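You operate a simulated robot arm through the tools that you are given. There is no shell and no other tool. Be economical: measure what you need, move in short steps, check, and stop when the job is done.

Carry out the task below with a simulated robot arm. There is one attempt and no reset: what you move stays moved.

Task
Pick the black stones and yellow twigs out of the beans on the blue mat.
Fine: both stones into the grey dish, both twigs into the pink dish; the clumps stay.

The check looks at the end state, three seconds after you hand in, the way a careful person would. Anything else that was tipped, shoved, dropped, spilled or broken makes it a failure.

Robot
A 7-joint arm with a two-finger parallel gripper, fixed in place. Base frame: the origin is at the foot of the arm, x ahead of it, y to its left, z up; the work surface is at about z = 0.86. Readings come in m, rad, newtons and seconds.
With the tool pointing down near the work surface it reaches from about 0.3 to 0.7 m from the base axis. Its first joint turns from -1.152 to 1.152 rad. Payload 1.57 kg.
Tool frame: the origin (TCP) lies between the finger pads and is the grasp point; the fingertips stand 0.03 m ahead of it; z points along the fingers, y is the line along which they close. The gripper opens to 0.11 m. The fingers are 0.024 m wide and 0.012 m thick; the gripper's body (0.048 by 0.112 m) begins 0.078 m behind the TCP.
Orientation is that of the tool frame in the base frame, as [roll, pitch, yaw] about the fixed x, y, z axes, in that order (R = Rz(yaw) Ry(pitch) Rx(roll)). With the fingers straight down and closing along the base's y, the tool's x points along the base's -x, its y along +y and its z along -z.

Tools
- The arm moves only by the tool nudge_tool. Its argument "series" is a list of rows, each a list of 7 numbers: the shift along the tool's x, y, z in m, then the turn, a rotation vector about the tool's x, y, z in degrees, then the closure, from 0 (fully open) to 1 (shut). In form: [[x, y, z, wx, wy, wz, gripper], ...]. A call has 1 to 12 rows; each row is the pose to reach, as a shift and turn from the pose commanded when the call began, along the tool's axes at that moment. Rows are played at 5 a second. More than 0.05 m and 0.15 rad between two rows, or a gripper value outside its range, and nothing of the call is played. A pose out of reach is approached as far as the arm can. The call stops where the force on the tool passes 40 N (or 10 N more than at its start, if that is more) or the arm is blocked; 0.2 s more then pass. The fingers move at their own pace (about 0.108 m/s each) and stop on an object; they squeeze with about 39 N. The grip force told is the motor's: it shows also when the fingers shut on nothing. Time passes only in rows, and 0.2 s behind the last, so rows that repeat a pose let the fingers close. The reply holds the time, the measured pose of the TCP, the force on the tool along the base axes, the opening and the grip force, in the units named above and with some noise.
- Cameras (640 x 400 px; columns grow to the right, rows downward): "scene" is fixed at [0.163, -0.3911, 1.3977]; the picture's right is [0.79, -0.61, 0.00], its down [-0.40, -0.51, -0.76] and it looks along [0.46, 0.60, -0.65] (base axes); focal length 371 px, centre (320, 200). "wrist" rides on the gripper at [-0.036, 0, -0.08] in the tool frame; the picture's right is [0.00, -1.00, 0.00], its down [0.97, 0.00, -0.24] and it looks along [0.24, 0.00, 0.97] (tool axes); focal length 218 px, centre (320, 200).
- snapshot(camera): a new picture of that camera. The clock stands still meanwhile.
- probe_pixels(camera, pixels): there is no depth. For up to 12 entries [column, row, z] of the newest picture of that camera ("zoom" is the newest enlarged one), the place [x, y] in the base frame at which the ray of that pixel passes the height z, good to about 0.002 m. The clock stands still meanwhile.
- inspect(camera, box): a new picture of the part [left, top, right, bottom] of that camera's present view, enlarged. The clock stands still meanwhile.
- close_job(): hands the job in; it is judged then, once.

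Work in short steps. Measure before you move; look again where a grasp or a placing could have gone wrong, and mend it. You have 80 turns and 34 pictures in all, those below and enlarged ones among them. Open the gripper and draw the arm clear of the work before you hand the job in, unless the task says otherwise; then end with one line.

The tools are called after "Request:" by a JSON object that holds its "api" and its "payload". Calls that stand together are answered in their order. nudge_tool: Moves the arm, as the interface text tells. Its arguments: {"type":"object","properties":{"series":{"type":"array","items":{"type":"array","items":{"type":"number"}}}},"required":["series"]} The other tools are called the same way: snapshot (camera) takes a picture; probe_pixels (camera, pixels) gives the place at which the rays of pixels pass given heights; inspect (camera, box) takes an enlarged picture of a part of a camera's view; close_job () hands the job in.

At the start:

```text
time_s: 0.0
tool_pos: [0.424, -0.2068, 1.1514]
tcp_rot: [3.141, -0.001, -3.141]
contact_force: [0.7, -0.2, 0.2]
gripper_width: 0.11
grasp_force: 0.0
```

scene: 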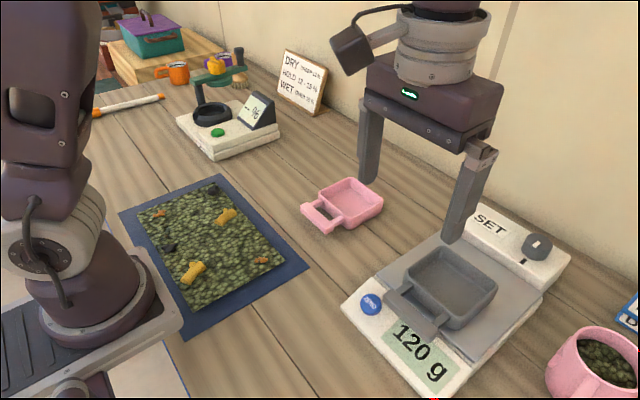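
wrist: 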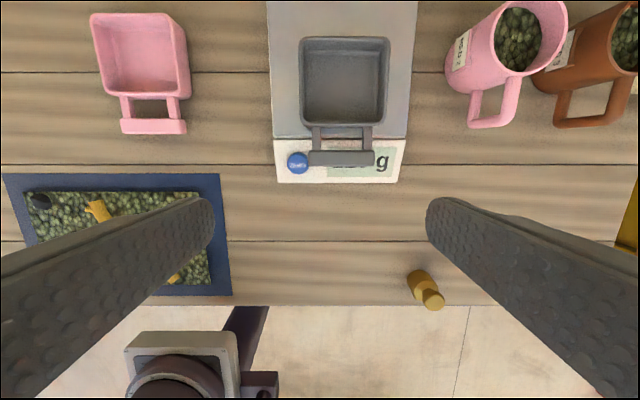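

The scene shows the mat around px (215,245) with dark stones, yellow twigs and orange clumps. I enlarge that region to identify them.

Request:
{"api": "inspect", "payload": {"camera": "scene", "box": [115, 165, 315, 325]}}

Request:
{"api": "inspect", "payload": {"camera": "scene", "box": [290, 160, 580, 400]}}

```text
2.50 times, centred on (215, 245) of scene
```

zoom: 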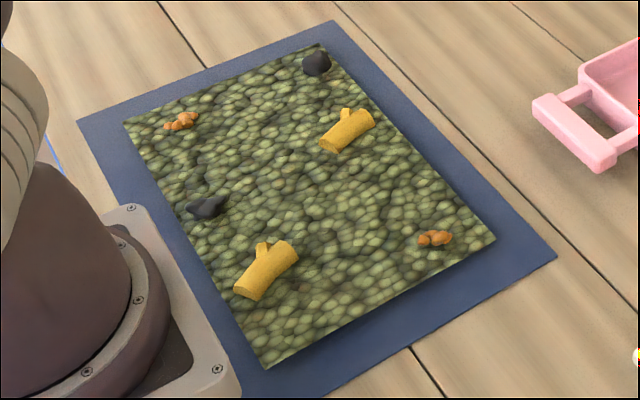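

```text
1.67 times, centred on (435, 280) of scene
```

zoom: 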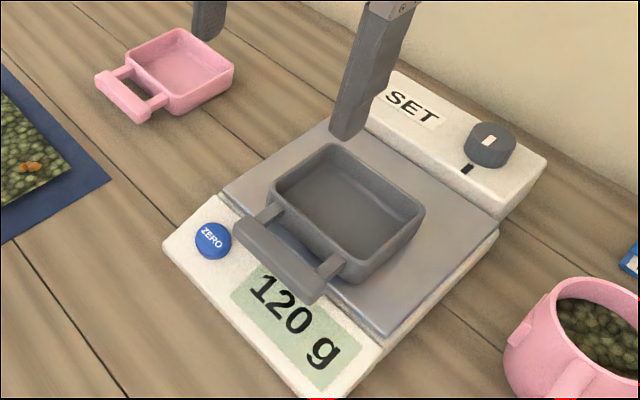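

The stones are at about scene px (213,190) and (170,248), the twigs at (226,218) and (193,273). I probe these along with the mat corners and the dishes.

Request:
{"api": "probe_pixels", "payload": {"camera": "scene", "pixels": [[213.4, 190.2, 0.88], [169.8, 247.8, 0.88], [225.8, 217.8, 0.88], [193.4, 273.4, 0.88], [159.4, 213.4, 0.87], [261, 260, 0.87], [221, 173, 0.86], [308, 267, 0.86], [118, 213, 0.86], [351, 203, 0.87], [453, 283, 0.91], [213.4, 190.2, 0.87]]}}

Request:
{"api": "probe_pixels", "payload": {"camera": "wrist", "pixels": [[97, 20, 0.88], [187, 20, 0.88], [187, 95, 0.88], [300, 38, 0.92], [390, 38, 0.92], [386, 124, 0.92], [302, 124, 0.92], [424, 285, 0.87], [490, 40, 0.94]]}}

```text
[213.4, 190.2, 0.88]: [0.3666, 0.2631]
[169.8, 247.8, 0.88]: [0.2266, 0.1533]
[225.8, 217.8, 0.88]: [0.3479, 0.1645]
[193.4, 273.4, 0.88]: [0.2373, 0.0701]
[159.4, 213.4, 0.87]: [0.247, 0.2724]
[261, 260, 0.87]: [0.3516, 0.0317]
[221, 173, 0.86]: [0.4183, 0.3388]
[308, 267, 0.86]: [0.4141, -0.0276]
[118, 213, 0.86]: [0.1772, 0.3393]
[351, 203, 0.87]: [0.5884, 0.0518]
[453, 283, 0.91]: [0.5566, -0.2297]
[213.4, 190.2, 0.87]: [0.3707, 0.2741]
```

```text
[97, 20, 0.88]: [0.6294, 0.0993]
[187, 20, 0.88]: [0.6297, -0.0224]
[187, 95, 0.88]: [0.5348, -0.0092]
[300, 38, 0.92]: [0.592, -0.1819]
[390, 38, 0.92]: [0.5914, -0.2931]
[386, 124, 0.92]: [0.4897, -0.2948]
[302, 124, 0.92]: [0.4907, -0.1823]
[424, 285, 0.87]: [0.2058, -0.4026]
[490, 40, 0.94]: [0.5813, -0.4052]
```

Stones are at about (0.367,0.263) and (0.227,0.153), twigs at (0.348,0.165) and (0.237,0.070). I travel high to above the mat for a wrist view.

Request:
{"api": "nudge_tool", "payload": {"series": [[0.006, 0.042, 0, 0, 0, 0, 0], [0.012, 0.084, 0, 0, 0, 0, 0], [0.018, 0.126, 0.01, 0, 0, 0, 0], [0.024, 0.168, 0.01, 0, 0, 0, 0], [0.03, 0.21, 0.02, 0, 0, 0, 0], [0.036, 0.252, 0.03, 0, 0, 0, 0], [0.042, 0.294, 0.04, 0, 0, 0, 0], [0.044, 0.337, 0.04, 0, 0, 0, 0], [0.044, 0.337, 0.04, 0, 0, 0, 0]]}}

Request:
{"api": "snapshot", "payload": {"camera": "wrist"}}

```text
time_s: 2.0
tool_pos: [0.3806, 0.133, 1.1109]
tcp_rot: [3.141, -0.001, 3.141]
contact_force: [0.2, -0.1, -0.5]
gripper_width: 0.1101
grasp_force: 0.0
```

```text
29 pictures are left
```

wrist: 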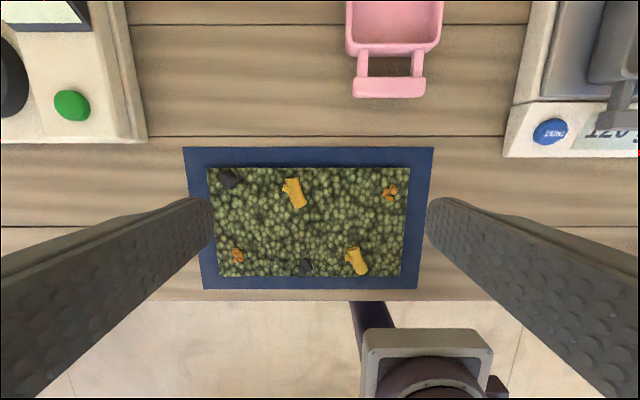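

Wrist view shows the items clearly: stones at (229,180), (306,266); twigs at (295,192), (357,261). I zoom in for precision.

Request:
{"api": "inspect", "payload": {"camera": "wrist", "box": [200, 150, 420, 288]}}

```text
2.90 times, centred on (310, 219) of wrist
```

zoom: 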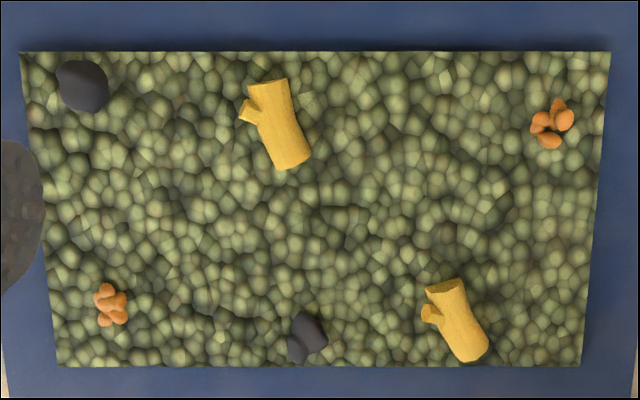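

I probe object centres and twig ends at two heights to triangulate with the scene view.

Request:
{"api": "probe_pixels", "payload": {"camera": "zoom", "pixels": [[83, 86, 0.87], [83, 86, 0.88], [307, 337, 0.87], [307, 337, 0.88], [270, 84, 0.88], [291, 165, 0.88], [443, 286, 0.88], [471, 358, 0.88], [278, 125, 0.87], [278, 125, 0.88], [458, 322, 0.87], [458, 322, 0.88]]}}

Request:
{"api": "probe_pixels", "payload": {"camera": "scene", "pixels": [[213.4, 190.2, 0.87], [213.4, 190.2, 0.88], [169.8, 247.8, 0.87], [169.8, 247.8, 0.88], [225.8, 217.8, 0.87], [225.8, 217.8, 0.88], [193.4, 273.4, 0.87], [193.4, 273.4, 0.88]]}}

```text
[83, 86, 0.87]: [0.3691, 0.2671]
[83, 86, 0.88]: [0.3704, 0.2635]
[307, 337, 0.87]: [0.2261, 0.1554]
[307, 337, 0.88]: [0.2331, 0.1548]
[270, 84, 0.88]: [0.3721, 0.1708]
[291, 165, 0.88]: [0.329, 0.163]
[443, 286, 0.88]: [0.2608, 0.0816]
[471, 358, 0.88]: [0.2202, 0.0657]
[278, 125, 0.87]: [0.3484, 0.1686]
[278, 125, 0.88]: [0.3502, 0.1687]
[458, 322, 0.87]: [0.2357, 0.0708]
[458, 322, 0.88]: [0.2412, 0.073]
```

```text
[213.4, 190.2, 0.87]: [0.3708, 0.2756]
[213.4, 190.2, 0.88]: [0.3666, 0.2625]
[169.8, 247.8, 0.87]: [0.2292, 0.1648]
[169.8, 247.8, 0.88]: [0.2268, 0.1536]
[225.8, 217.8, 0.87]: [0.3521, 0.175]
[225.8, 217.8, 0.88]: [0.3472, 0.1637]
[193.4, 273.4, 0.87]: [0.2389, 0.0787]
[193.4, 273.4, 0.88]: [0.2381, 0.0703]
```

Twig A: centre (0.350,0.168) at z≈0.877, axis about 10° off the x axis, stub on the far/left side. I move above it, turned −10.5° about tool z, with the gripper half closed, then check.

Request:
{"api": "nudge_tool", "payload": {"series": [[0.01, 0.009, 0.04, 0, 0, -3, 0.3], [0.02, 0.018, 0.08, 0, 0, -6, 0.5], [0.03, 0.026, 0.12, 0, 0, -9, 0.5], [0.037, 0.0345, 0.16, 0, 0, -10.5, 0.5], [0.037, 0.0345, 0.16, 0, 0, -10.5, 0.5]]}}

Request:
{"api": "snapshot", "payload": {"camera": "wrist"}}

```text
time_s: 3.2
tool_pos: [0.3408, 0.1661, 0.9501]
tcp_rot: [3.141, 0.0, -2.956]
contact_force: [0.5, -0.5, 1.1]
gripper_width: 0.0554
grasp_force: 0.0
```

```text
27 pictures are left
```

wrist: 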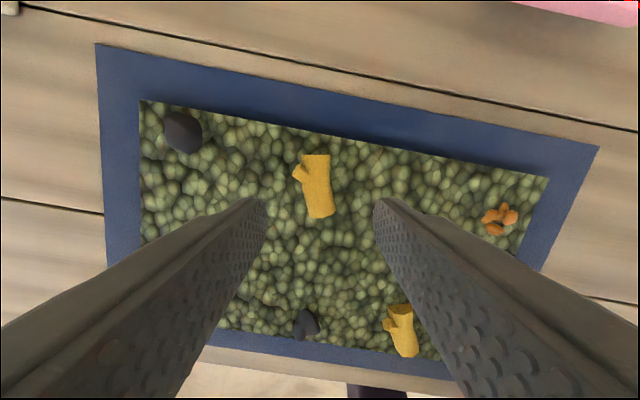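

The twig is between the fingers at px (318,187), aligned. I verify its place with a probe.

Request:
{"api": "probe_pixels", "payload": {"camera": "wrist", "pixels": [[318, 186, 0.88], [315, 155, 0.88], [321, 217, 0.88], [182, 132, 0.88], [306, 324, 0.88], [398, 330, 0.88], [410, 355, 0.88], [396, 306, 0.88]]}}

```text
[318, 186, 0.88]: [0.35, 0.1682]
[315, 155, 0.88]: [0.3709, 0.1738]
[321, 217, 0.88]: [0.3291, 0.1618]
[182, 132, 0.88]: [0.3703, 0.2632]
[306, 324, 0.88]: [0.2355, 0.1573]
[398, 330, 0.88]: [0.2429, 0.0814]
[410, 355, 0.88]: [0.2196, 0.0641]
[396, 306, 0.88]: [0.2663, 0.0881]
```

Consistent: twig centre (0.350,0.168). I lower so the fingertips are at about z 0.875 and see the force.

Request:
{"api": "nudge_tool", "payload": {"series": [[-0.001, 0, 0.02, 0, 0, 0, 0.5], [-0.002, 0, 0.035, 0, 0, 0, 0.5], [-0.002, 0, 0.045, 0, 0, 0, 0.5], [-0.002, 0, 0.045, 0, 0, 0, 0.5]]}}

Request:
{"api": "inspect", "payload": {"camera": "scene", "box": [115, 145, 315, 305]}}

```text
time_s: 4.2
tool_pos: [0.344, 0.167, 0.9071]
tcp_rot: [-3.141, 0.0, -2.957]
contact_force: [-0.2, 0.0, 0.0]
gripper_width: 0.0552
grasp_force: 0.0
```

```text
2.50 times, centred on (215, 225) of scene
```

zoom: 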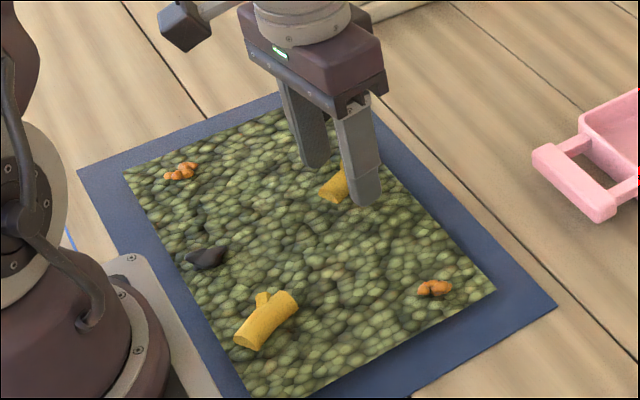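

No contact force, and the tips are just above the beans astride the twig. I lower 2 mm more and close.

Request:
{"api": "nudge_tool", "payload": {"series": [[0, 0, 0.002, 0, 0, 0, 0.5], [0, 0, 0.002, 0, 0, 0, 1], [0, 0, 0.002, 0, 0, 0, 1], [0, 0, 0.002, 0, 0, 0, 1]]}}

```text
time_s: 5.2
tool_pos: [0.3443, 0.1661, 0.9045]
tcp_rot: [3.141, 0.001, -2.959]
contact_force: [0.5, -0.2, -0.4]
gripper_width: 0.0202
grasp_force: 33.3
```

The fingers hold at 0.020 m, the twig's width. I lift and check.

Request:
{"api": "nudge_tool", "payload": {"series": [[0, 0, -0.01, 0, 0, 0, 1], [0, 0, -0.03, 0, 0, 0, 1], [0, 0, -0.06, 0, 0, 0, 1], [0, 0, -0.1, 0, 0, 0, 1], [0, 0, -0.12, 0, 0, 0, 1]]}}

Request:
{"api": "snapshot", "payload": {"camera": "wrist"}}

```text
time_s: 6.4
tool_pos: [0.3438, 0.1666, 1.023]
tcp_rot: [3.141, 0.0, -2.959]
contact_force: [-0.2, -0.4, 0.0]
gripper_width: 0.0204
grasp_force: 34.0
```

```text
25 pictures are left
```

wrist: 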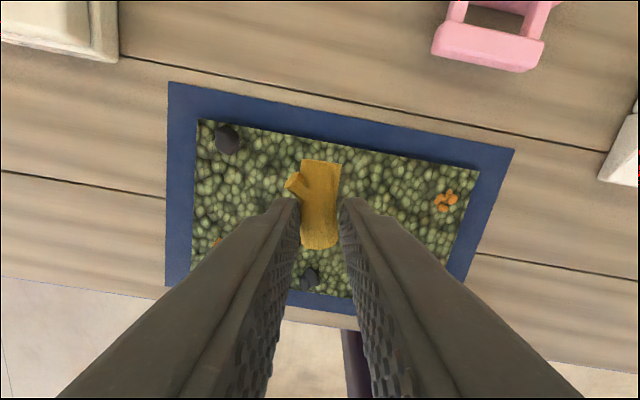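

The twig is firmly held. I carry it toward the pink dish at height, undoing the turn, and look from there.

Request:
{"api": "nudge_tool", "payload": {"series": [[-0.033, -0.03, -0.01, 0, 0, 2, 1], [-0.066, -0.06, -0.02, 0, 0, 4, 1], [-0.1, -0.09, -0.03, 0, 0, 6, 1], [-0.133, -0.12, -0.04, 0, 0, 8, 1], [-0.1663, -0.1501, -0.05, 0, 0, 10.6, 1], [-0.1663, -0.1501, -0.05, 0, 0, 10.6, 1]]}}

Request:
{"api": "snapshot", "payload": {"camera": "wrist"}}

Request:
{"api": "snapshot", "payload": {"camera": "scene"}}

```text
time_s: 7.8
tool_pos: [0.5357, 0.0469, 1.0742]
tcp_rot: [3.141, 0.002, 3.139]
contact_force: [-0.3, -0.2, 0.1]
gripper_width: 0.0204
grasp_force: 33.6
```

```text
24 pictures are left
```

wrist: 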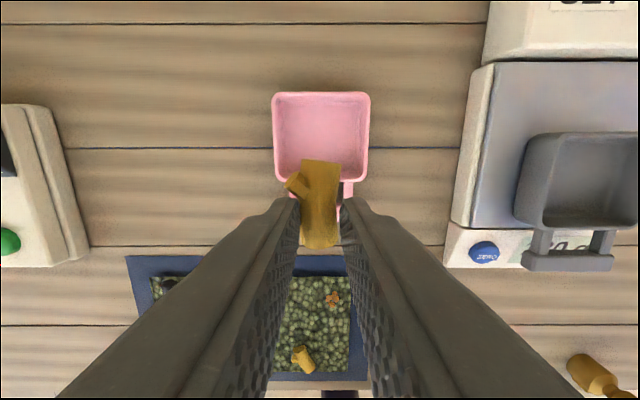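

```text
23 pictures are left
```

scene: 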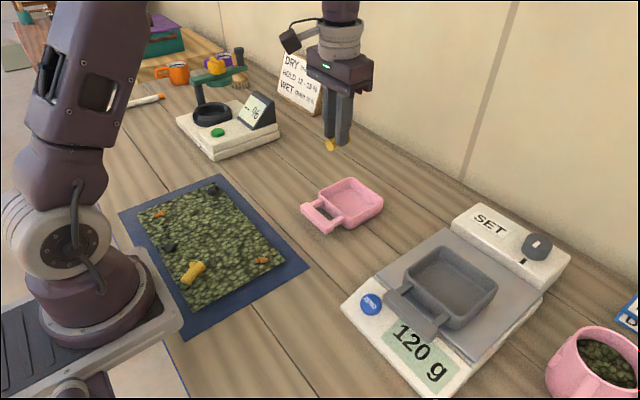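

The pink dish rim is at wrist px (272,94)–(370,181), scene corners (349,178),(382,196),(318,197 ),(352,217). I probe both to get rim height and centre.

Request:
{"api": "probe_pixels", "payload": {"camera": "wrist", "pixels": [[272, 94, 0.89], [370, 94, 0.89], [369, 181, 0.89], [276, 183, 0.89], [279, 98, 0.87], [321, 138, 0.87], [321, 138, 0.89], [560, 135, 0.92], [638, 135, 0.92], [541, 225, 0.92]]}}

Request:
{"api": "probe_pixels", "payload": {"camera": "scene", "pixels": [[349, 178, 0.89], [383, 198, 0.89], [318, 192, 0.89], [349, 178, 0.88], [383, 198, 0.88], [351, 216, 0.89], [434, 246, 0.92], [498, 283, 0.92], [403, 279, 0.92], [466, 318, 0.92], [434, 246, 0.93], [498, 283, 0.93]]}}

```text
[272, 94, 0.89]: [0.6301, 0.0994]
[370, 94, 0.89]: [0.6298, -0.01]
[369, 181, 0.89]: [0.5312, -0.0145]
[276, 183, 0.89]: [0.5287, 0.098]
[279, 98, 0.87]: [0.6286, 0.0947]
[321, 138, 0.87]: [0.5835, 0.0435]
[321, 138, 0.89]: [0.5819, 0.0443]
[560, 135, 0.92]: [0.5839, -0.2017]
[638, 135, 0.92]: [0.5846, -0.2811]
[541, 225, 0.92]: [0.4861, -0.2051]
```

```text
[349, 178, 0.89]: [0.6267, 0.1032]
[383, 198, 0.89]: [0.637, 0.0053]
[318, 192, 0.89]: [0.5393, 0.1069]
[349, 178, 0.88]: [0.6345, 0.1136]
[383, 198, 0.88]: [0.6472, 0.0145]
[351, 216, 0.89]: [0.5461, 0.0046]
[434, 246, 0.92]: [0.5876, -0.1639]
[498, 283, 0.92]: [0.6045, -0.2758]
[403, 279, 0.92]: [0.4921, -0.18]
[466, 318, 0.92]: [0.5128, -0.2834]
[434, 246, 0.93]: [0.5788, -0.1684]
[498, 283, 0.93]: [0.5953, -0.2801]
```

Rim z≈0.893, dish centre (0.583,0.045), interior about 0.09 m wide. I lower the twig to just above the dish floor, slightly left of centre.

Request:
{"api": "nudge_tool", "payload": {"series": [[-0.02, 0.003, 0.03, 0, 0, 0, 1], [-0.04, 0.005, 0.06, 0, 0, 0, 1], [-0.04, 0.005, 0.1, 0, 0, 0, 1], [-0.04, 0.005, 0.13, 0, 0, 0, 1], [-0.04, 0.005, 0.13, 0, 0, 0, 1]]}}

Request:
{"api": "snapshot", "payload": {"camera": "wrist"}}

```text
time_s: 9.0
tool_pos: [0.5763, 0.0543, 0.9433]
tcp_rot: [-3.141, -0.001, 3.141]
contact_force: [0.1, 0.6, -0.3]
gripper_width: 0.0201
grasp_force: 33.7
```

```text
22 pictures are left
```

wrist: 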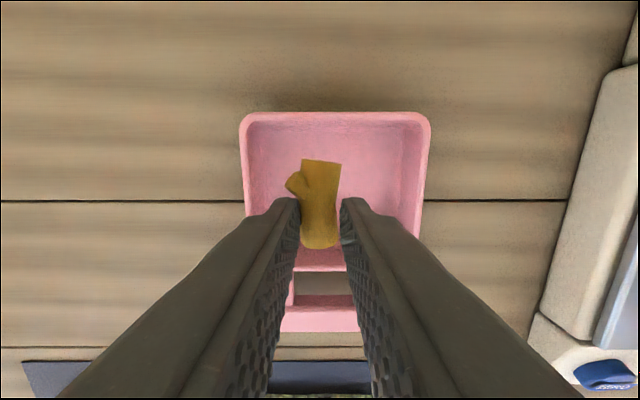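

The twig is inside the dish outline (240–430 px). I lower 28 mm and open to ~0.034 m, then rise.

Request:
{"api": "nudge_tool", "payload": {"series": [[0, 0, 0.015, 0, 0, 0, 1], [0, 0, 0.028, 0, 0, 0, 1], [0, 0, 0.028, 0, 0, 0, 1], [0, 0, 0.028, 0, 0, 0, 0.68], [0, 0, 0.028, 0, 0, 0, 0.68], [0, 0, 0.01, 0, 0, 0, 0.68], [0, 0, -0.03, 0, 0, 0, 0.68], [0, 0, -0.07, 0, 0, 0, 0.6], [0, 0, -0.07, 0, 0, 0, 0.6]]}}

Request:
{"api": "snapshot", "payload": {"camera": "wrist"}}

```text
time_s: 11.0
tool_pos: [0.5763, 0.054, 1.0156]
tcp_rot: [3.141, -0.001, 3.139]
contact_force: [1.0, 0.4, 0.2]
gripper_width: 0.0438
grasp_force: 0.1
```

```text
21 pictures are left
```

wrist: 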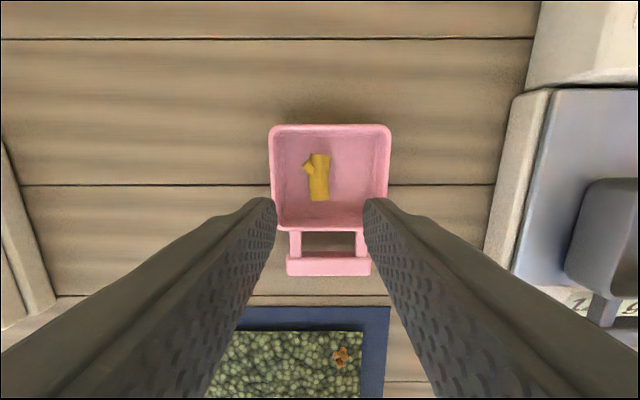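

Twig 1 lies in the pink dish. Next I go back high toward twig B (≈0.241,0.073, axis ≈24°), near the inner reach limit, checking how far the arm gets.

Request:
{"api": "nudge_tool", "payload": {"series": [[0.045, 0.003, -0.02, 0, 0, -3, 0.5], [0.09, 0.006, -0.03, 0, 0, -6, 0.5], [0.135, 0.009, -0.03, 0, 0, -9, 0.5], [0.18, 0.012, -0.03, 0, 0, -12, 0.5], [0.22, 0.014, -0.03, 0, 0, -15, 0.5], [0.255, 0.016, -0.03, 0, 0, -18, 0.5], [0.285, 0.018, -0.02, 0, 0, -21, 0.5], [0.31, 0.02, 0, 0, 0, -24, 0.5], [0.33, 0.02, 0.02, 0, 0, -24, 0.5], [0.33, 0.02, 0.02, 0, 0, -24, 0.5]]}}

Request:
{"api": "snapshot", "payload": {"camera": "wrist"}}

```text
time_s: 13.2
tool_pos: [0.2884, 0.0886, 1.0016]
tcp_rot: [-3.14, -0.001, -2.724]
contact_force: [0.4, 0.1, 0.1]
gripper_width: 0.0551
grasp_force: 0.0
out of reach, approached as far as the arm can: row 8, 9, 10
```

```text
20 pictures are left
```

wrist: 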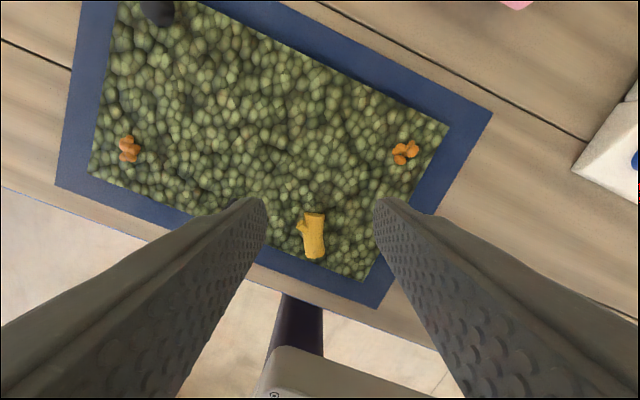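

The arm stops at radius ≈0.302 with vertical fingers; orientation is aligned with the twig (314,236). I tilt the fingers inward (about +tool y) to reach closer.

Request:
{"api": "nudge_tool", "payload": {"series": [[0, 0, 0, 0, 5, 0, 0.5], [0, 0, 0, 0, 10, 0, 0.5], [0, 0, 0, 0, 15, 0, 0.5], [0, 0, 0, 0, 20, 0, 0.5], [0, 0, 0, 0, 20, 0, 0.5]]}}

```text
time_s: 14.4
tool_pos: [0.288, 0.0882, 1.0023]
tcp_rot: [3.141, -0.351, -2.725]
contact_force: [0.4, 0.2, -0.3]
gripper_width: 0.055
grasp_force: 0.0
```

Tilt works (pitch 20°). I probe the twig in the last picture for its exact location.

Request:
{"api": "probe_pixels", "payload": {"camera": "wrist", "pixels": [[313, 214, 0.88], [316, 257, 0.88], [315, 236, 0.88], [128, 148, 0.88], [404, 153, 0.88]]}}

```text
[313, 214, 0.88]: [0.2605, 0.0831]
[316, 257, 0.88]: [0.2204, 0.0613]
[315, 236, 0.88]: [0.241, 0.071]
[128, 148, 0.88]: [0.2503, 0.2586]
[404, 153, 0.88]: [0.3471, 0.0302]
```

Twig B centre is (0.241,0.071). The approach is nearly straight along the tilted tool z (≈0.106 m); I go part-way and check.

Request:
{"api": "nudge_tool", "payload": {"series": [[0.003, 0.001, 0.03, 0, 0, 0, 0.5], [0.007, 0.002, 0.055, 0, 0, 0, 0.5], [0.0105, 0.0031, 0.075, 0, 0, 0, 0.5], [0.0105, 0.0031, 0.075, 0, 0, 0, 0.5]]}}

Request:
{"api": "snapshot", "payload": {"camera": "wrist"}}

```text
time_s: 15.4
tool_pos: [0.2544, 0.0753, 0.9372]
tcp_rot: [-3.141, -0.349, -2.726]
contact_force: [-1.0, 0.5, 0.0]
gripper_width: 0.055
grasp_force: 0.1
```

```text
19 pictures are left
```

wrist: 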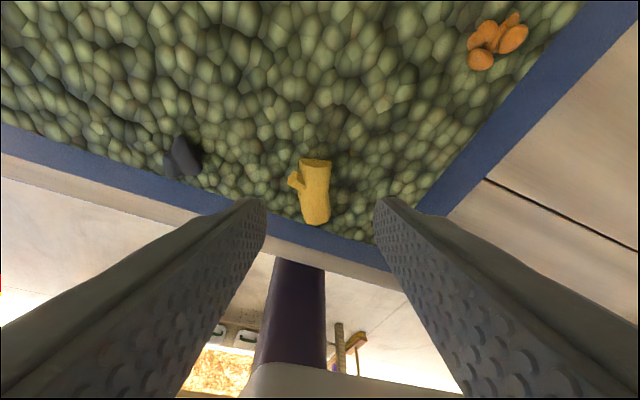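

Twig B sits between the fingers at (316,192), slightly right-left centred. I descend the remaining 31 mm and close.

Request:
{"api": "nudge_tool", "payload": {"series": [[0, 0, 0.015, 0, 0, 0, 0.5], [0, 0, 0.026, 0, 0, 0, 0.5], [0, 0, 0.031, 0, 0, 0, 0.5], [0, 0, 0.031, 0, 0, 0, 0.5]]}}

Request:
{"api": "snapshot", "payload": {"camera": "wrist"}}

```text
time_s: 16.4
tool_pos: [0.2447, 0.0724, 0.9061]
tcp_rot: [-3.141, -0.349, -2.724]
contact_force: [0.3, -0.1, 0.2]
gripper_width: 0.0549
grasp_force: 0.0
```

```text
18 pictures are left
```

wrist: 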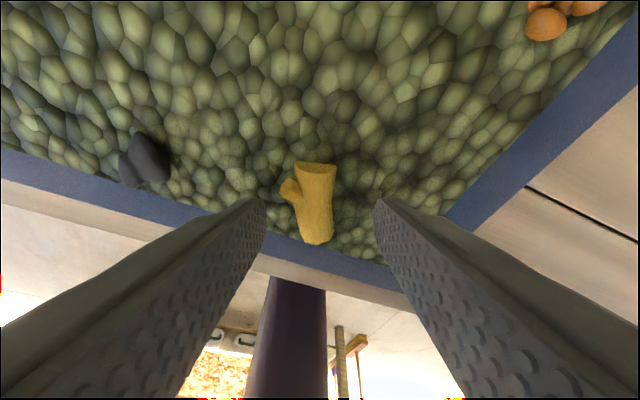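

No contact and the twig is astride. I close, then lift along the tool axis.

Request:
{"api": "nudge_tool", "payload": {"series": [[0, 0, 0, 0, 0, 0, 1], [0, 0, 0, 0, 0, 0, 1], [0, 0, 0, 0, 0, 0, 1], [0, 0, -0.015, 0, 0, 0, 1], [0, 0, -0.045, 0, 0, 0, 1], [-0.005, 0, -0.09, 0, 0, 0, 1], [-0.01, 0, -0.13, 0, 0, 0, 1], [-0.01, 0, -0.13, 0, 0, 0, 1]]}}

Request:
{"api": "snapshot", "payload": {"camera": "wrist"}}

```text
time_s: 18.2
tool_pos: [0.2928, 0.0933, 1.0252]
tcp_rot: [3.141, -0.35, -2.724]
contact_force: [1.0, 1.5, -0.4]
gripper_width: 0.0199
grasp_force: 33.6
```

```text
17 pictures are left
```

wrist: 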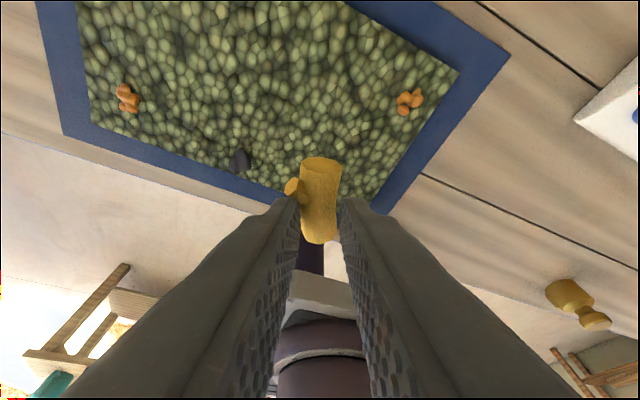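

Twig B is held. I move outward and up while removing the tilt.

Request:
{"api": "nudge_tool", "payload": {"series": [[-0.016, -0.002, -0.016, 0, 0, 0, 1], [-0.032, -0.004, -0.032, 0, -5, 0, 1], [-0.0488, -0.006, -0.0498, 0, -10, 0, 1], [-0.0488, -0.006, -0.0498, 0, -15, 0, 1], [-0.0488, -0.006, -0.0498, 0, -20, 0, 1], [-0.0488, -0.006, -0.0498, 0, -20, 0, 1]]}}

```text
time_s: 19.6
tool_pos: [0.3532, 0.1147, 1.0543]
tcp_rot: [-3.141, 0.001, -2.725]
contact_force: [-0.4, -0.3, -0.1]
gripper_width: 0.0196
grasp_force: 33.2
```

Vertical again. I carry it over the pink dish, right of twig 1 (target 0.577,0.027), removing the yaw.

Request:
{"api": "nudge_tool", "payload": {"series": [[-0.028, -0.028, 0, 0, 0, 4, 1], [-0.057, -0.057, 0, 0, 0, 8, 1], [-0.085, -0.085, 0, 0, 0, 12, 1], [-0.113, -0.113, 0, 0, 0, 16, 1], [-0.142, -0.142, 0, 0, 0, 20, 1], [-0.1697, -0.1702, 0, 0, 0, 23.9, 1], [-0.1697, -0.1702, 0.03, 0, 0, 23.9, 1], [-0.1697, -0.1702, 0.07, 0, 0, 23.9, 1], [-0.1697, -0.1702, 0.1, 0, 0, 23.9, 1], [-0.1697, -0.1702, 0.1, 0, 0, 23.9, 1]]}}

Request:
{"api": "snapshot", "payload": {"camera": "wrist"}}

```text
time_s: 21.8
tool_pos: [0.5791, 0.0277, 0.9541]
tcp_rot: [3.141, -0.001, 3.141]
contact_force: [-1.3, 0.5, 0.2]
gripper_width: 0.0199
grasp_force: 34.0
```

```text
16 pictures are left
```

wrist: 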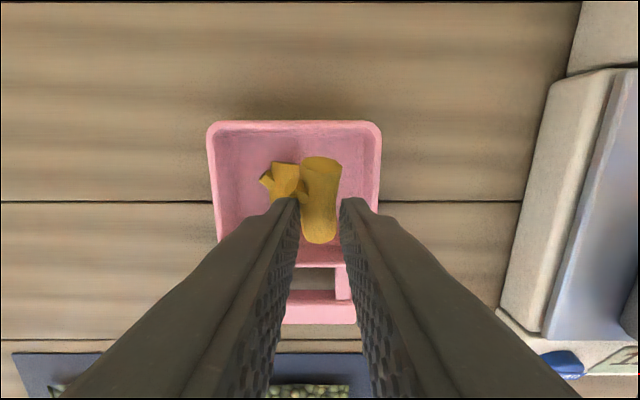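

Twig B is over the dish's right half, beside twig 1. I shift 4 mm left, lower 31 mm, release by a small opening and rise.

Request:
{"api": "nudge_tool", "payload": {"series": [[0, 0.004, 0.01, 0, 0, 0, 1], [0, 0.004, 0.022, 0, 0, 0, 1], [0, 0.004, 0.031, 0, 0, 0, 1], [0, 0.004, 0.031, 0, 0, 0, 1], [0, 0.004, 0.031, 0, 0, 0, 0.72], [0, 0.004, 0.031, 0, 0, 0, 0.72], [0, 0.004, 0.02, 0, 0, 0, 0.72], [0, 0.004, -0.02, 0, 0, 0, 0.7], [0, 0.004, -0.06, 0, 0, 0, 0.6], [0, 0.004, -0.1, 0, 0, 0, 0.5], [0, 0.004, -0.1, 0, 0, 0, 0.5]]}}

Request:
{"api": "snapshot", "payload": {"camera": "wrist"}}

```text
time_s: 24.2
tool_pos: [0.5764, 0.0308, 1.0543]
tcp_rot: [3.141, -0.001, -3.14]
contact_force: [0.5, 0.2, 0.3]
gripper_width: 0.0549
grasp_force: 0.1
```

```text
15 pictures are left
```

wrist: 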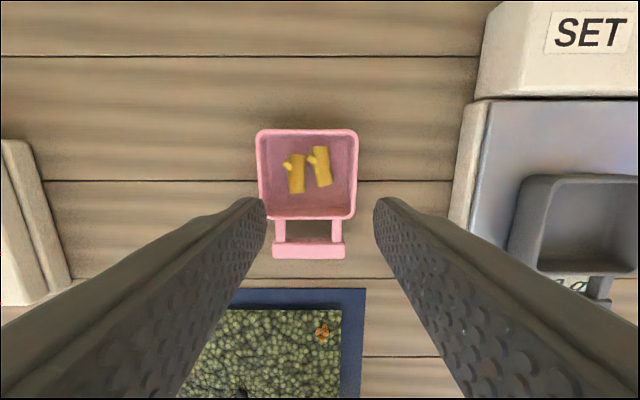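

Both twigs lie in the pink dish. Next stone A at ≈(0.370,0.264); I move there high, first in x then y.

Request:
{"api": "nudge_tool", "payload": {"series": [[0.045, 0, 0, 0, 0, 0, 0.5], [0.09, 0.01, 0, 0, 0, 0, 0.5], [0.13, 0.035, 0, 0, 0, 0, 0.5], [0.165, 0.07, 0, 0, 0, 0, 0.5], [0.19, 0.11, 0, 0, 0, 0, 0.5], [0.206, 0.15, 0, 0, 0, 0, 0.5], [0.206, 0.195, 0.01, 0, 0, 0, 0.5], [0.206, 0.233, 0.04, 0, 0, 0, 0.5], [0.206, 0.233, 0.08, 0, 0, 0, 0.5], [0.206, 0.233, 0.1, 0, 0, 0, 0.5], [0.206, 0.233, 0.1, 0, 0, 0, 0.5]]}}

Request:
{"api": "snapshot", "payload": {"camera": "wrist"}}

```text
time_s: 26.6
tool_pos: [0.3718, 0.2628, 0.9531]
tcp_rot: [-3.14, -0.001, -3.141]
contact_force: [-0.6, -0.5, -0.7]
gripper_width: 0.0548
grasp_force: 0.1
```

```text
14 pictures are left
```

wrist: 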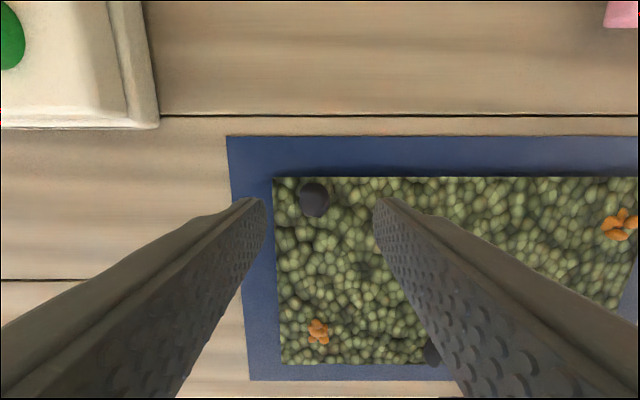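

Request:
{"api": "inspect", "payload": {"camera": "wrist", "box": [274, 165, 354, 230]}}

Request:
{"api": "probe_pixels", "payload": {"camera": "wrist", "pixels": [[314, 199, 0.88], [314, 199, 0.875], [299, 199, 0.88], [330, 199, 0.88]]}}

```text
6.15 times, centred on (314, 198) of wrist
```

zoom: 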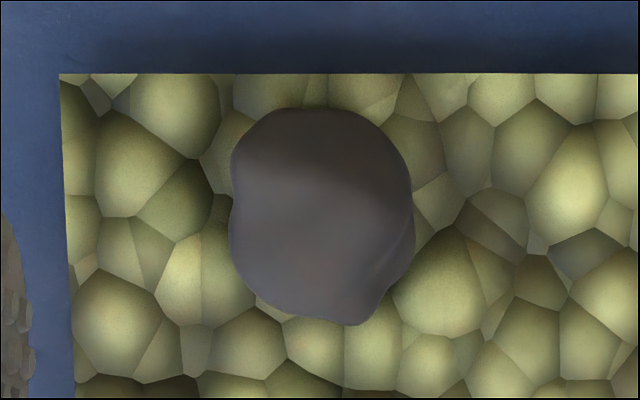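

```text
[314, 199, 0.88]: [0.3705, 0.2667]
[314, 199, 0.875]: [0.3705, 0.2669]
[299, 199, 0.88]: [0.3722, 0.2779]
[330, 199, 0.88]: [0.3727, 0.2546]
```

Stone A spans about 20–24 mm, centred at (0.371,0.266), with parallel sides left/right. I shift 3 mm left and lower the fingertips to z≈0.874.

Request:
{"api": "nudge_tool", "payload": {"series": [[0, 0.003, 0.02, 0, 0, 0, 0.5], [0, 0.003, 0.04, 0, 0, 0, 0.5], [0, 0.003, 0.05, 0, 0, 0, 0.5], [0, 0.003, 0.05, 0, 0, 0, 0.5]]}}

Request:
{"api": "snapshot", "payload": {"camera": "wrist"}}

```text
time_s: 27.6
tool_pos: [0.372, 0.2667, 0.9036]
tcp_rot: [3.141, 0.0, -3.141]
contact_force: [0.3, -0.1, 0.1]
gripper_width: 0.0549
grasp_force: 0.0
```

```text
12 pictures are left
```

wrist: 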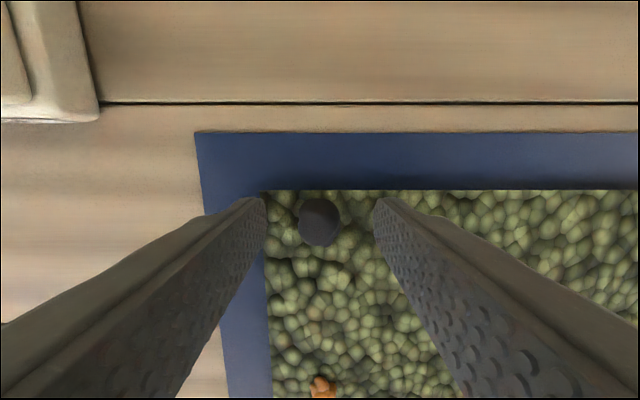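

Stone centred at (319,222), no contact. I shift 2 mm inward, close and lift slightly.

Request:
{"api": "nudge_tool", "payload": {"series": [[0.002, 0, 0, 0, 0, 0, 0.6], [0.002, 0, 0, 0, 0, 0, 1], [0.002, 0, 0, 0, 0, 0, 1], [0.002, 0, 0, 0, 0, 0, 1], [0.002, 0, -0.01, 0, 0, 0, 1], [0.002, 0, -0.03, 0, 0, 0, 1], [0.002, 0, -0.05, 0, 0, 0, 1], [0.002, 0, -0.05, 0, 0, 0, 1]]}}

Request:
{"api": "snapshot", "payload": {"camera": "wrist"}}

```text
time_s: 29.4
tool_pos: [0.3692, 0.2666, 0.956]
tcp_rot: [-3.141, 0.001, 3.14]
contact_force: [0.0, 1.1, 0.6]
gripper_width: 0.0206
grasp_force: 34.1
```

```text
11 pictures are left
```

wrist: 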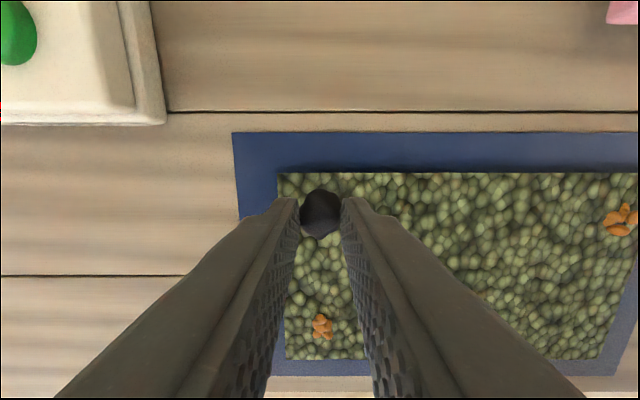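

Stone A is held (0.0206 m). I raise and carry it toward the grey dish.

Request:
{"api": "nudge_tool", "payload": {"series": [[0, 0, -0.04, 0, 0, 0, 1], [0, -0.02, -0.08, 0, 0, 0, 1], [-0.015, -0.06, -0.1, 0, 0, 0, 1], [-0.03, -0.105, -0.1, 0, 0, 0, 1], [-0.045, -0.15, -0.1, 0, 0, 0, 1], [-0.06, -0.195, -0.1, 0, 0, 0, 1], [-0.075, -0.24, -0.1, 0, 0, 0, 1], [-0.09, -0.285, -0.1, 0, 0, 0, 1], [-0.105, -0.33, -0.1, 0, 0, 0, 1], [-0.12, -0.375, -0.1, 0, 0, 0, 1], [-0.135, -0.42, -0.1, 0, 0, 0, 1], [-0.135, -0.42, -0.1, 0, 0, 0, 1]]}}

Request:
{"api": "nudge_tool", "payload": {"series": [[-0.02, -0.04, 0, 0, 0, 0, 1], [-0.038, -0.082, 0, 0, 0, 0, 1], [-0.038, -0.082, 0.04, 0, 0, 0, 1], [-0.038, -0.082, 0.07, 0, 0, 0, 1], [-0.038, -0.082, 0.07, 0, 0, 0, 1]]}}

Request:
{"api": "snapshot", "payload": {"camera": "wrist"}}

```text
time_s: 32.0
tool_pos: [0.5054, -0.151, 1.0555]
tcp_rot: [-3.14, -0.001, 3.141]
contact_force: [0.0, 0.5, -1.0]
gripper_width: 0.0204
grasp_force: 33.7
```

```text
time_s: 33.2
tool_pos: [0.5429, -0.2367, 0.9845]
tcp_rot: [-3.142, 0.0, -3.141]
contact_force: [0.0, -0.5, 0.1]
gripper_width: 0.0207
grasp_force: 34.3
```

```text
10 pictures are left
```

wrist: 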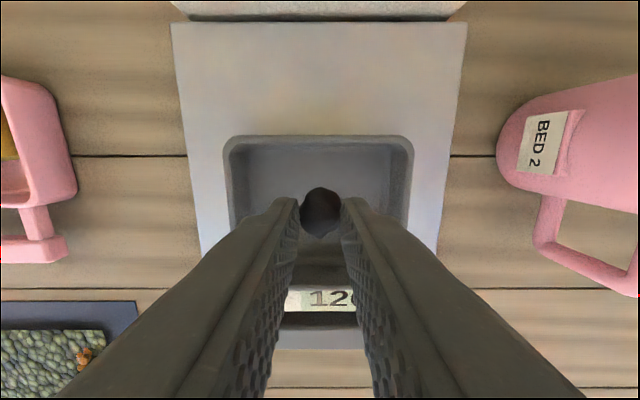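

Stone A is over the grey dish (rim px 225–413), centred. I lower 42 mm with an 8 mm shift left, watch force, release and rise.

Request:
{"api": "nudge_tool", "payload": {"series": [[0, 0.008, 0.015, 0, 0, 0, 1], [0, 0.008, 0.03, 0, 0, 0, 1], [0, 0.008, 0.042, 0, 0, 0, 1], [0, 0.008, 0.042, 0, 0, 0, 1], [0, 0.008, 0.042, 0, 0, 0, 0.7], [0, 0.008, 0.042, 0, 0, 0, 0.7], [0, 0.008, 0.02, 0, 0, 0, 0.7], [0, 0.008, -0.02, 0, 0, 0, 0.6], [0, 0.008, -0.06, 0, 0, 0, 0.5], [0, 0.008, -0.08, 0, 0, 0, 0.5]]}}

Request:
{"api": "snapshot", "payload": {"camera": "wrist"}}

```text
time_s: 35.4
tool_pos: [0.5416, -0.2267, 1.0645]
tcp_rot: [3.141, 0.0, -3.141]
contact_force: [-0.1, -0.6, 0.2]
gripper_width: 0.055
grasp_force: 0.0
```

```text
9 pictures are left
```

wrist: 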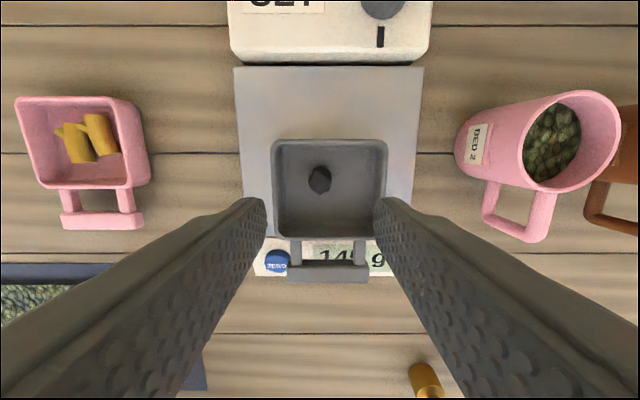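

Stone A is in the grey dish. I travel back to hover near stone B (≈0.231,0.155), turning yaw by 20° on the way.

Request:
{"api": "nudge_tool", "payload": {"series": [[0.021, 0.037, 0, 0, 0, -2, 0.5], [0.042, 0.074, 0, 0, 0, -4, 0.5], [0.063, 0.111, 0, 0, 0, -6, 0.5], [0.084, 0.148, 0, 0, 0, -8, 0.5], [0.105, 0.185, 0, 0, 0, -10, 0.5], [0.126, 0.222, 0.0, 0, 0, -12, 0.5], [0.147, 0.259, 0.0, 0, 0, -14, 0.5], [0.168, 0.296, 0.0, 0, 0, -16, 0.5], [0.189, 0.333, 0.01, 0, 0, -18, 0.5], [0.21, 0.37, 0.02, 0, 0, -20, 0.5], [0.232, 0.407, 0.03, 0, 0, -20, 0.5], [0.232, 0.407, 0.03, 0, 0, -20, 0.5]]}}

Request:
{"api": "nudge_tool", "payload": {"series": [[0, 0, 0, 0, 5, 0, 0.5], [0, 0, 0, 0, 10, 0, 0.5], [0, 0, 0, 0, 15, 0, 0.5], [0, 0, 0, 0, 20, 0, 0.5], [0, 0, 0.03, 0, 20, 0, 0.5], [0, 0, 0.03, 0, 20, 0, 0.5]]}}

Request:
{"api": "snapshot", "payload": {"camera": "wrist"}}

```text
time_s: 38.0
tool_pos: [0.3097, 0.1804, 1.0351]
tcp_rot: [-3.141, -0.001, -2.791]
contact_force: [-0.1, -0.4, 0.0]
gripper_width: 0.0551
grasp_force: 0.1
```

```text
time_s: 39.4
tool_pos: [0.311, 0.1803, 1.0051]
tcp_rot: [3.142, -0.35, -2.791]
contact_force: [0.7, -0.1, 0.6]
gripper_width: 0.0549
grasp_force: 0.1
```

```text
8 pictures are left
```

wrist: 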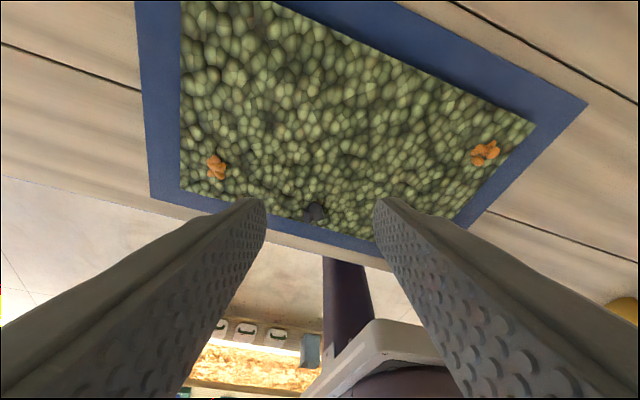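

Stone B shows at (315,212). I zoom in on it for shape and probe its centre.

Request:
{"api": "inspect", "payload": {"camera": "wrist", "box": [275, 185, 355, 235]}}

Request:
{"api": "probe_pixels", "payload": {"camera": "wrist", "pixels": [[315, 212, 0.88], [315, 212, 0.875], [315, 212, 0.87]]}}

```text
8.00 times, centred on (315, 210) of wrist
```

zoom: 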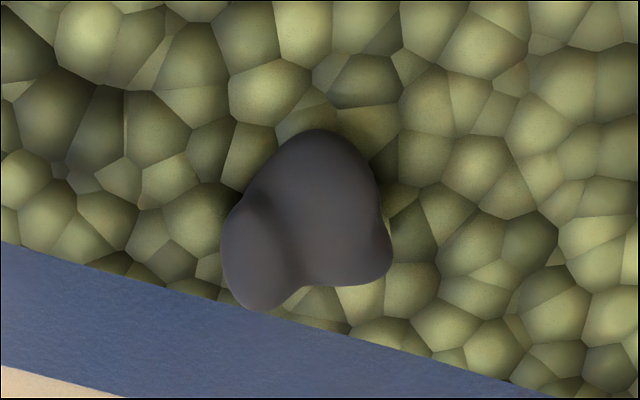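

```text
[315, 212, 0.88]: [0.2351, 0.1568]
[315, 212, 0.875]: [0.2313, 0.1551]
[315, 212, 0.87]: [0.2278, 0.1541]
```

Stone B is ≈20 mm across the closing line, widest part near (0.2285,0.155). I reduce the tilt to 12° and move to 30 mm above the grasp.

Request:
{"api": "nudge_tool", "payload": {"series": [[0.014, 0.001, 0.03, 0, 0, 0, 0.5], [0.029, 0.003, 0.06, 0, -4, 0, 0.5], [0.0451, 0.0044, 0.0914, 0, -8, 0, 0.5], [0.0451, 0.0044, 0.0914, 0, -8, 0, 0.5]]}}

Request:
{"api": "snapshot", "payload": {"camera": "wrist"}}

```text
time_s: 40.4
tool_pos: [0.2396, 0.1611, 0.9336]
tcp_rot: [3.142, -0.207, -2.791]
contact_force: [0.0, 1.2, -0.6]
gripper_width: 0.055
grasp_force: 0.1
```

```text
6 pictures are left
```

wrist: 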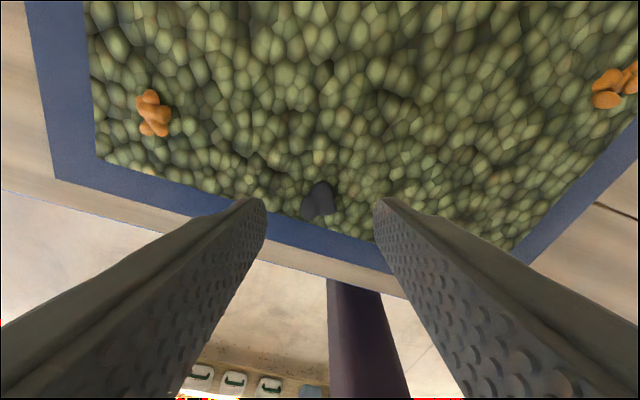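

Stone centred on the approach line at (318,202). I descend 30 mm, watching for contact.

Request:
{"api": "nudge_tool", "payload": {"series": [[0, 0, 0.015, 0, 0, 0, 0.5], [0, 0, 0.025, 0, 0, 0, 0.5], [0.001, 0, 0.029, 0, 0, 0, 0.5], [0.001, 0, 0.029, 0, 0, 0, 0.5]]}}

```text
time_s: 41.4
tool_pos: [0.2335, 0.1572, 0.9073]
tcp_rot: [3.141, -0.21, -2.792]
contact_force: [-0.1, -0.6, 0.3]
gripper_width: 0.055
grasp_force: 0.0
```

No contact; TCP is at 0.907, so I lower 2 mm more and close, without lifting yet.

Request:
{"api": "nudge_tool", "payload": {"series": [[0, 0, 0.002, 0, 0, 0, 0.5], [0, 0, 0.002, 0, 0, 0, 0.65], [0, 0, 0.002, 0, 0, 0, 1], [0, 0, 0.002, 0, 0, 0, 1], [0, 0, 0.002, 0, 0, 0, 1]]}}

Request:
{"api": "snapshot", "payload": {"camera": "wrist"}}

```text
time_s: 42.6
tool_pos: [0.2325, 0.1564, 0.906]
tcp_rot: [3.141, -0.209, -2.792]
contact_force: [-0.5, -0.1, 0.5]
gripper_width: 0.0207
grasp_force: 34.1
```

```text
5 pictures are left
```

wrist: 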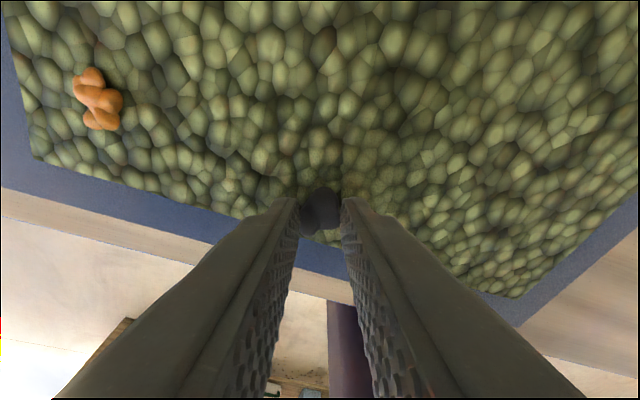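

Gripped at 0.0207 m. I lift along the tool axis, then move outward and remove the tilt.

Request:
{"api": "nudge_tool", "payload": {"series": [[0, 0, -0.01, 0, 0, 0, 1], [0, 0, -0.03, 0, 0, 0, 1], [-0.01, 0, -0.065, 0, 0, 0, 1], [-0.025, 0, -0.1, 0, 0, 0, 1], [-0.04, 0.001, -0.13, 0, 0, 0, 1], [-0.0544, 0.001, -0.1546, 0, -4, 0, 1], [-0.06, 0.001, -0.1546, 0, -8, 0, 1], [-0.06, 0.001, -0.1546, 0, -12, 0, 1], [-0.06, 0.001, -0.1546, 0, -12, 0, 1]]}}

```text
time_s: 44.6
tool_pos: [0.3181, 0.1899, 1.0432]
tcp_rot: [3.141, 0.002, -2.792]
contact_force: [-0.3, 0.4, -0.1]
gripper_width: 0.0206
grasp_force: 34.3
```

Still held at 0.0206 m. I carry it to above the grey dish, slightly right and near of stone A (target 0.530,−0.250).

Request:
{"api": "nudge_tool", "payload": {"series": [[-0.004, -0.044, -0.01, 0, 0, 2, 1], [-0.009, -0.088, -0.01, 0, 0, 4, 1], [-0.013, -0.133, -0.01, 0, 0, 6, 1], [-0.018, -0.177, -0.01, 0, 0, 8, 1], [-0.022, -0.221, -0.01, 0, 0, 10, 1], [-0.027, -0.265, -0.01, 0, 0, 12, 1], [-0.031, -0.309, -0.01, 0, 0, 14, 1], [-0.035, -0.354, -0.01, 0, 0, 16, 1], [-0.04, -0.398, -0.01, 0, 0, 18, 1], [-0.044, -0.442, -0.01, 0, 0, 20, 1], [-0.0488, -0.4861, -0.01, 0, 0, 20, 1], [-0.0488, -0.4861, 0.03, 0, 0, 20, 1]]}}

Request:
{"api": "snapshot", "payload": {"camera": "wrist"}}

```text
time_s: 47.2
tool_pos: [0.5304, -0.2521, 1.0146]
tcp_rot: [3.141, 0.001, -3.141]
contact_force: [-0.2, -0.3, 0.2]
gripper_width: 0.0205
grasp_force: 34.1
```

```text
4 pictures are left
```

wrist: 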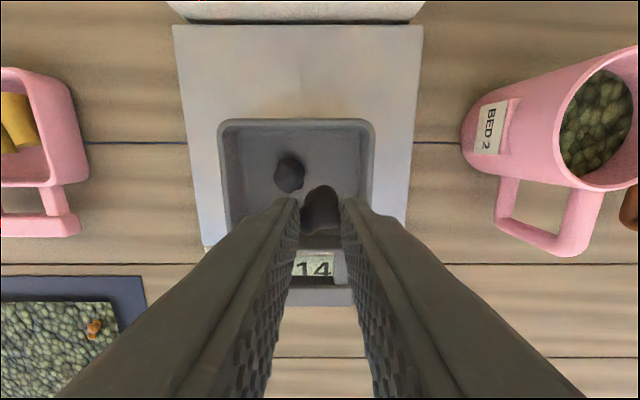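

Stone B is over the dish, near-right of stone A (289,173). I lower until the fingertips are about at rim height (z≈0.922), release gently and rise.

Request:
{"api": "nudge_tool", "payload": {"series": [[0.002, -0.002, 0.02, 0, 0, 0, 1], [0.002, -0.002, 0.045, 0, 0, 0, 1], [0.002, -0.002, 0.062, 0, 0, 0, 1], [0.002, -0.002, 0.062, 0, 0, 0, 1], [0.002, -0.002, 0.062, 0, 0, 0, 0.73], [0.002, -0.002, 0.062, 0, 0, 0, 0.73], [0.002, -0.002, 0.04, 0, 0, 0, 0.7], [0.002, -0.002, 0, 0, 0, 0, 0.5], [0.002, -0.002, -0.04, 0, 0, 0, 0.3], [0.002, -0.002, -0.07, 0, 0, 0, 0], [0.002, -0.002, -0.07, 0, 0, 0, 0]]}}

Request:
{"api": "snapshot", "payload": {"camera": "wrist"}}

Request:
{"api": "snapshot", "payload": {"camera": "scene"}}

```text
time_s: 48.1
tool_pos: [0.5293, -0.2544, 0.9581]
tcp_rot: [-3.137, 0.007, -3.14]
contact_force: [-3.6, 2.4, 21.4]
gripper_width: 0.0206
grasp_force: 34.0
stopped in row 4: the force on the tool passed its limit (the readings are from after the stop); the commanded pose is now the measured one
```

```text
3 pictures are left
```

wrist: 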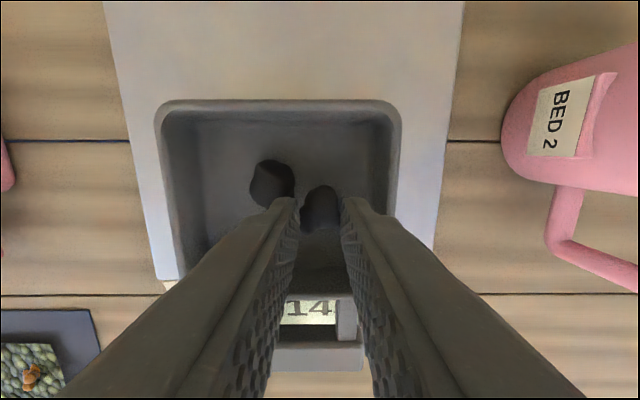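

```text
2 pictures are left
```

scene: 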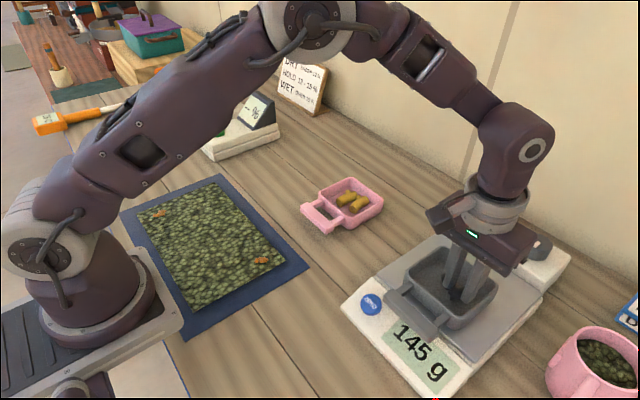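

The tool touched at tip z≈0.928 (stone on the floor or against stone A), 21 N remaining; nothing appears displaced. I raise 4 mm to unload, open gently and rise.

Request:
{"api": "nudge_tool", "payload": {"series": [[0, 0, -0.004, 0, 0, 0, 1], [0, -0.001, -0.004, 0, 0, 0, 1], [0, -0.001, -0.004, 0, 0, 0, 0.74], [0, -0.001, -0.004, 0, 0, 0, 0.74], [0, -0.001, -0.02, 0, 0, 0, 0.74], [0, -0.001, -0.05, 0, 0, 0, 0.6], [0, -0.001, -0.09, 0, 0, 0, 0.3], [0, -0.001, -0.13, 0, 0, 0, 0], [0, -0.001, -0.13, 0, 0, 0, 0]]}}

Request:
{"api": "snapshot", "payload": {"camera": "wrist"}}

```text
time_s: 50.1
tool_pos: [0.5301, -0.2541, 1.0875]
tcp_rot: [-3.138, 0.006, 3.141]
contact_force: [-0.4, -0.9, 0.5]
gripper_width: 0.1098
grasp_force: 0.0
```

```text
1 pictures are left
```

wrist: 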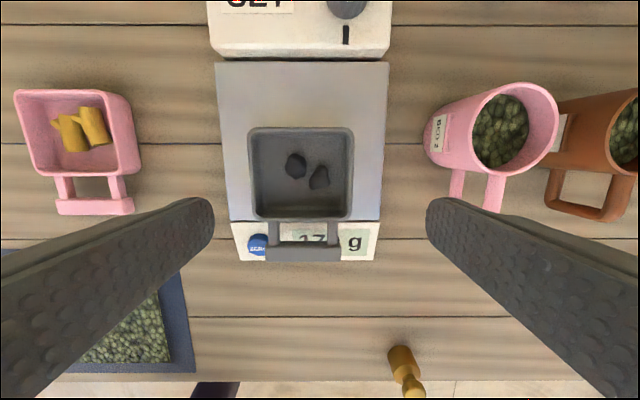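

Both stones lie in the grey dish and both twigs in the pink one. I withdraw upward to near the start pose and take the last scene picture.

Request:
{"api": "nudge_tool", "payload": {"series": [[0, 0, -0.04, 0, 0, 0, 0], [0.03, 0.015, -0.065, 0, 0, 0, 0], [0.07, 0.03, -0.065, 0, 0, 0, 0], [0.1, 0.045, -0.065, 0, 0, 0, 0], [0.1, 0.045, -0.065, 0, 0, 0, 0]]}}

Request:
{"api": "snapshot", "payload": {"camera": "scene"}}

```text
time_s: 51.3
tool_pos: [0.4269, -0.2111, 1.1502]
tcp_rot: [-3.139, 0.005, -3.141]
contact_force: [-0.4, -0.6, -0.3]
gripper_width: 0.1102
grasp_force: 0.1
```

```text
0 pictures are left
```

scene: 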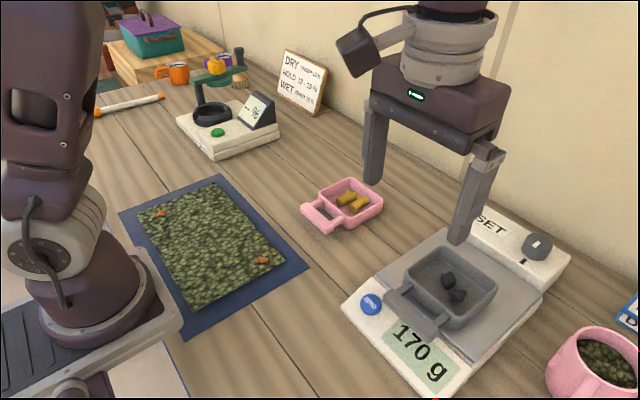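

The stones are in the grey dish, the twigs are in the pink dish, the clumps are still on the mat and the arm is clear, so I hand in.

Request:
{"api": "close_job", "payload": {}}

```text
The job is handed in.
```

Both stones are in the grey dish and both twigs are in the pink dish; the two clumps stayed on the mat and the last picture shows nothing else moved, though stone B met about 21 N of contact as I set it down.
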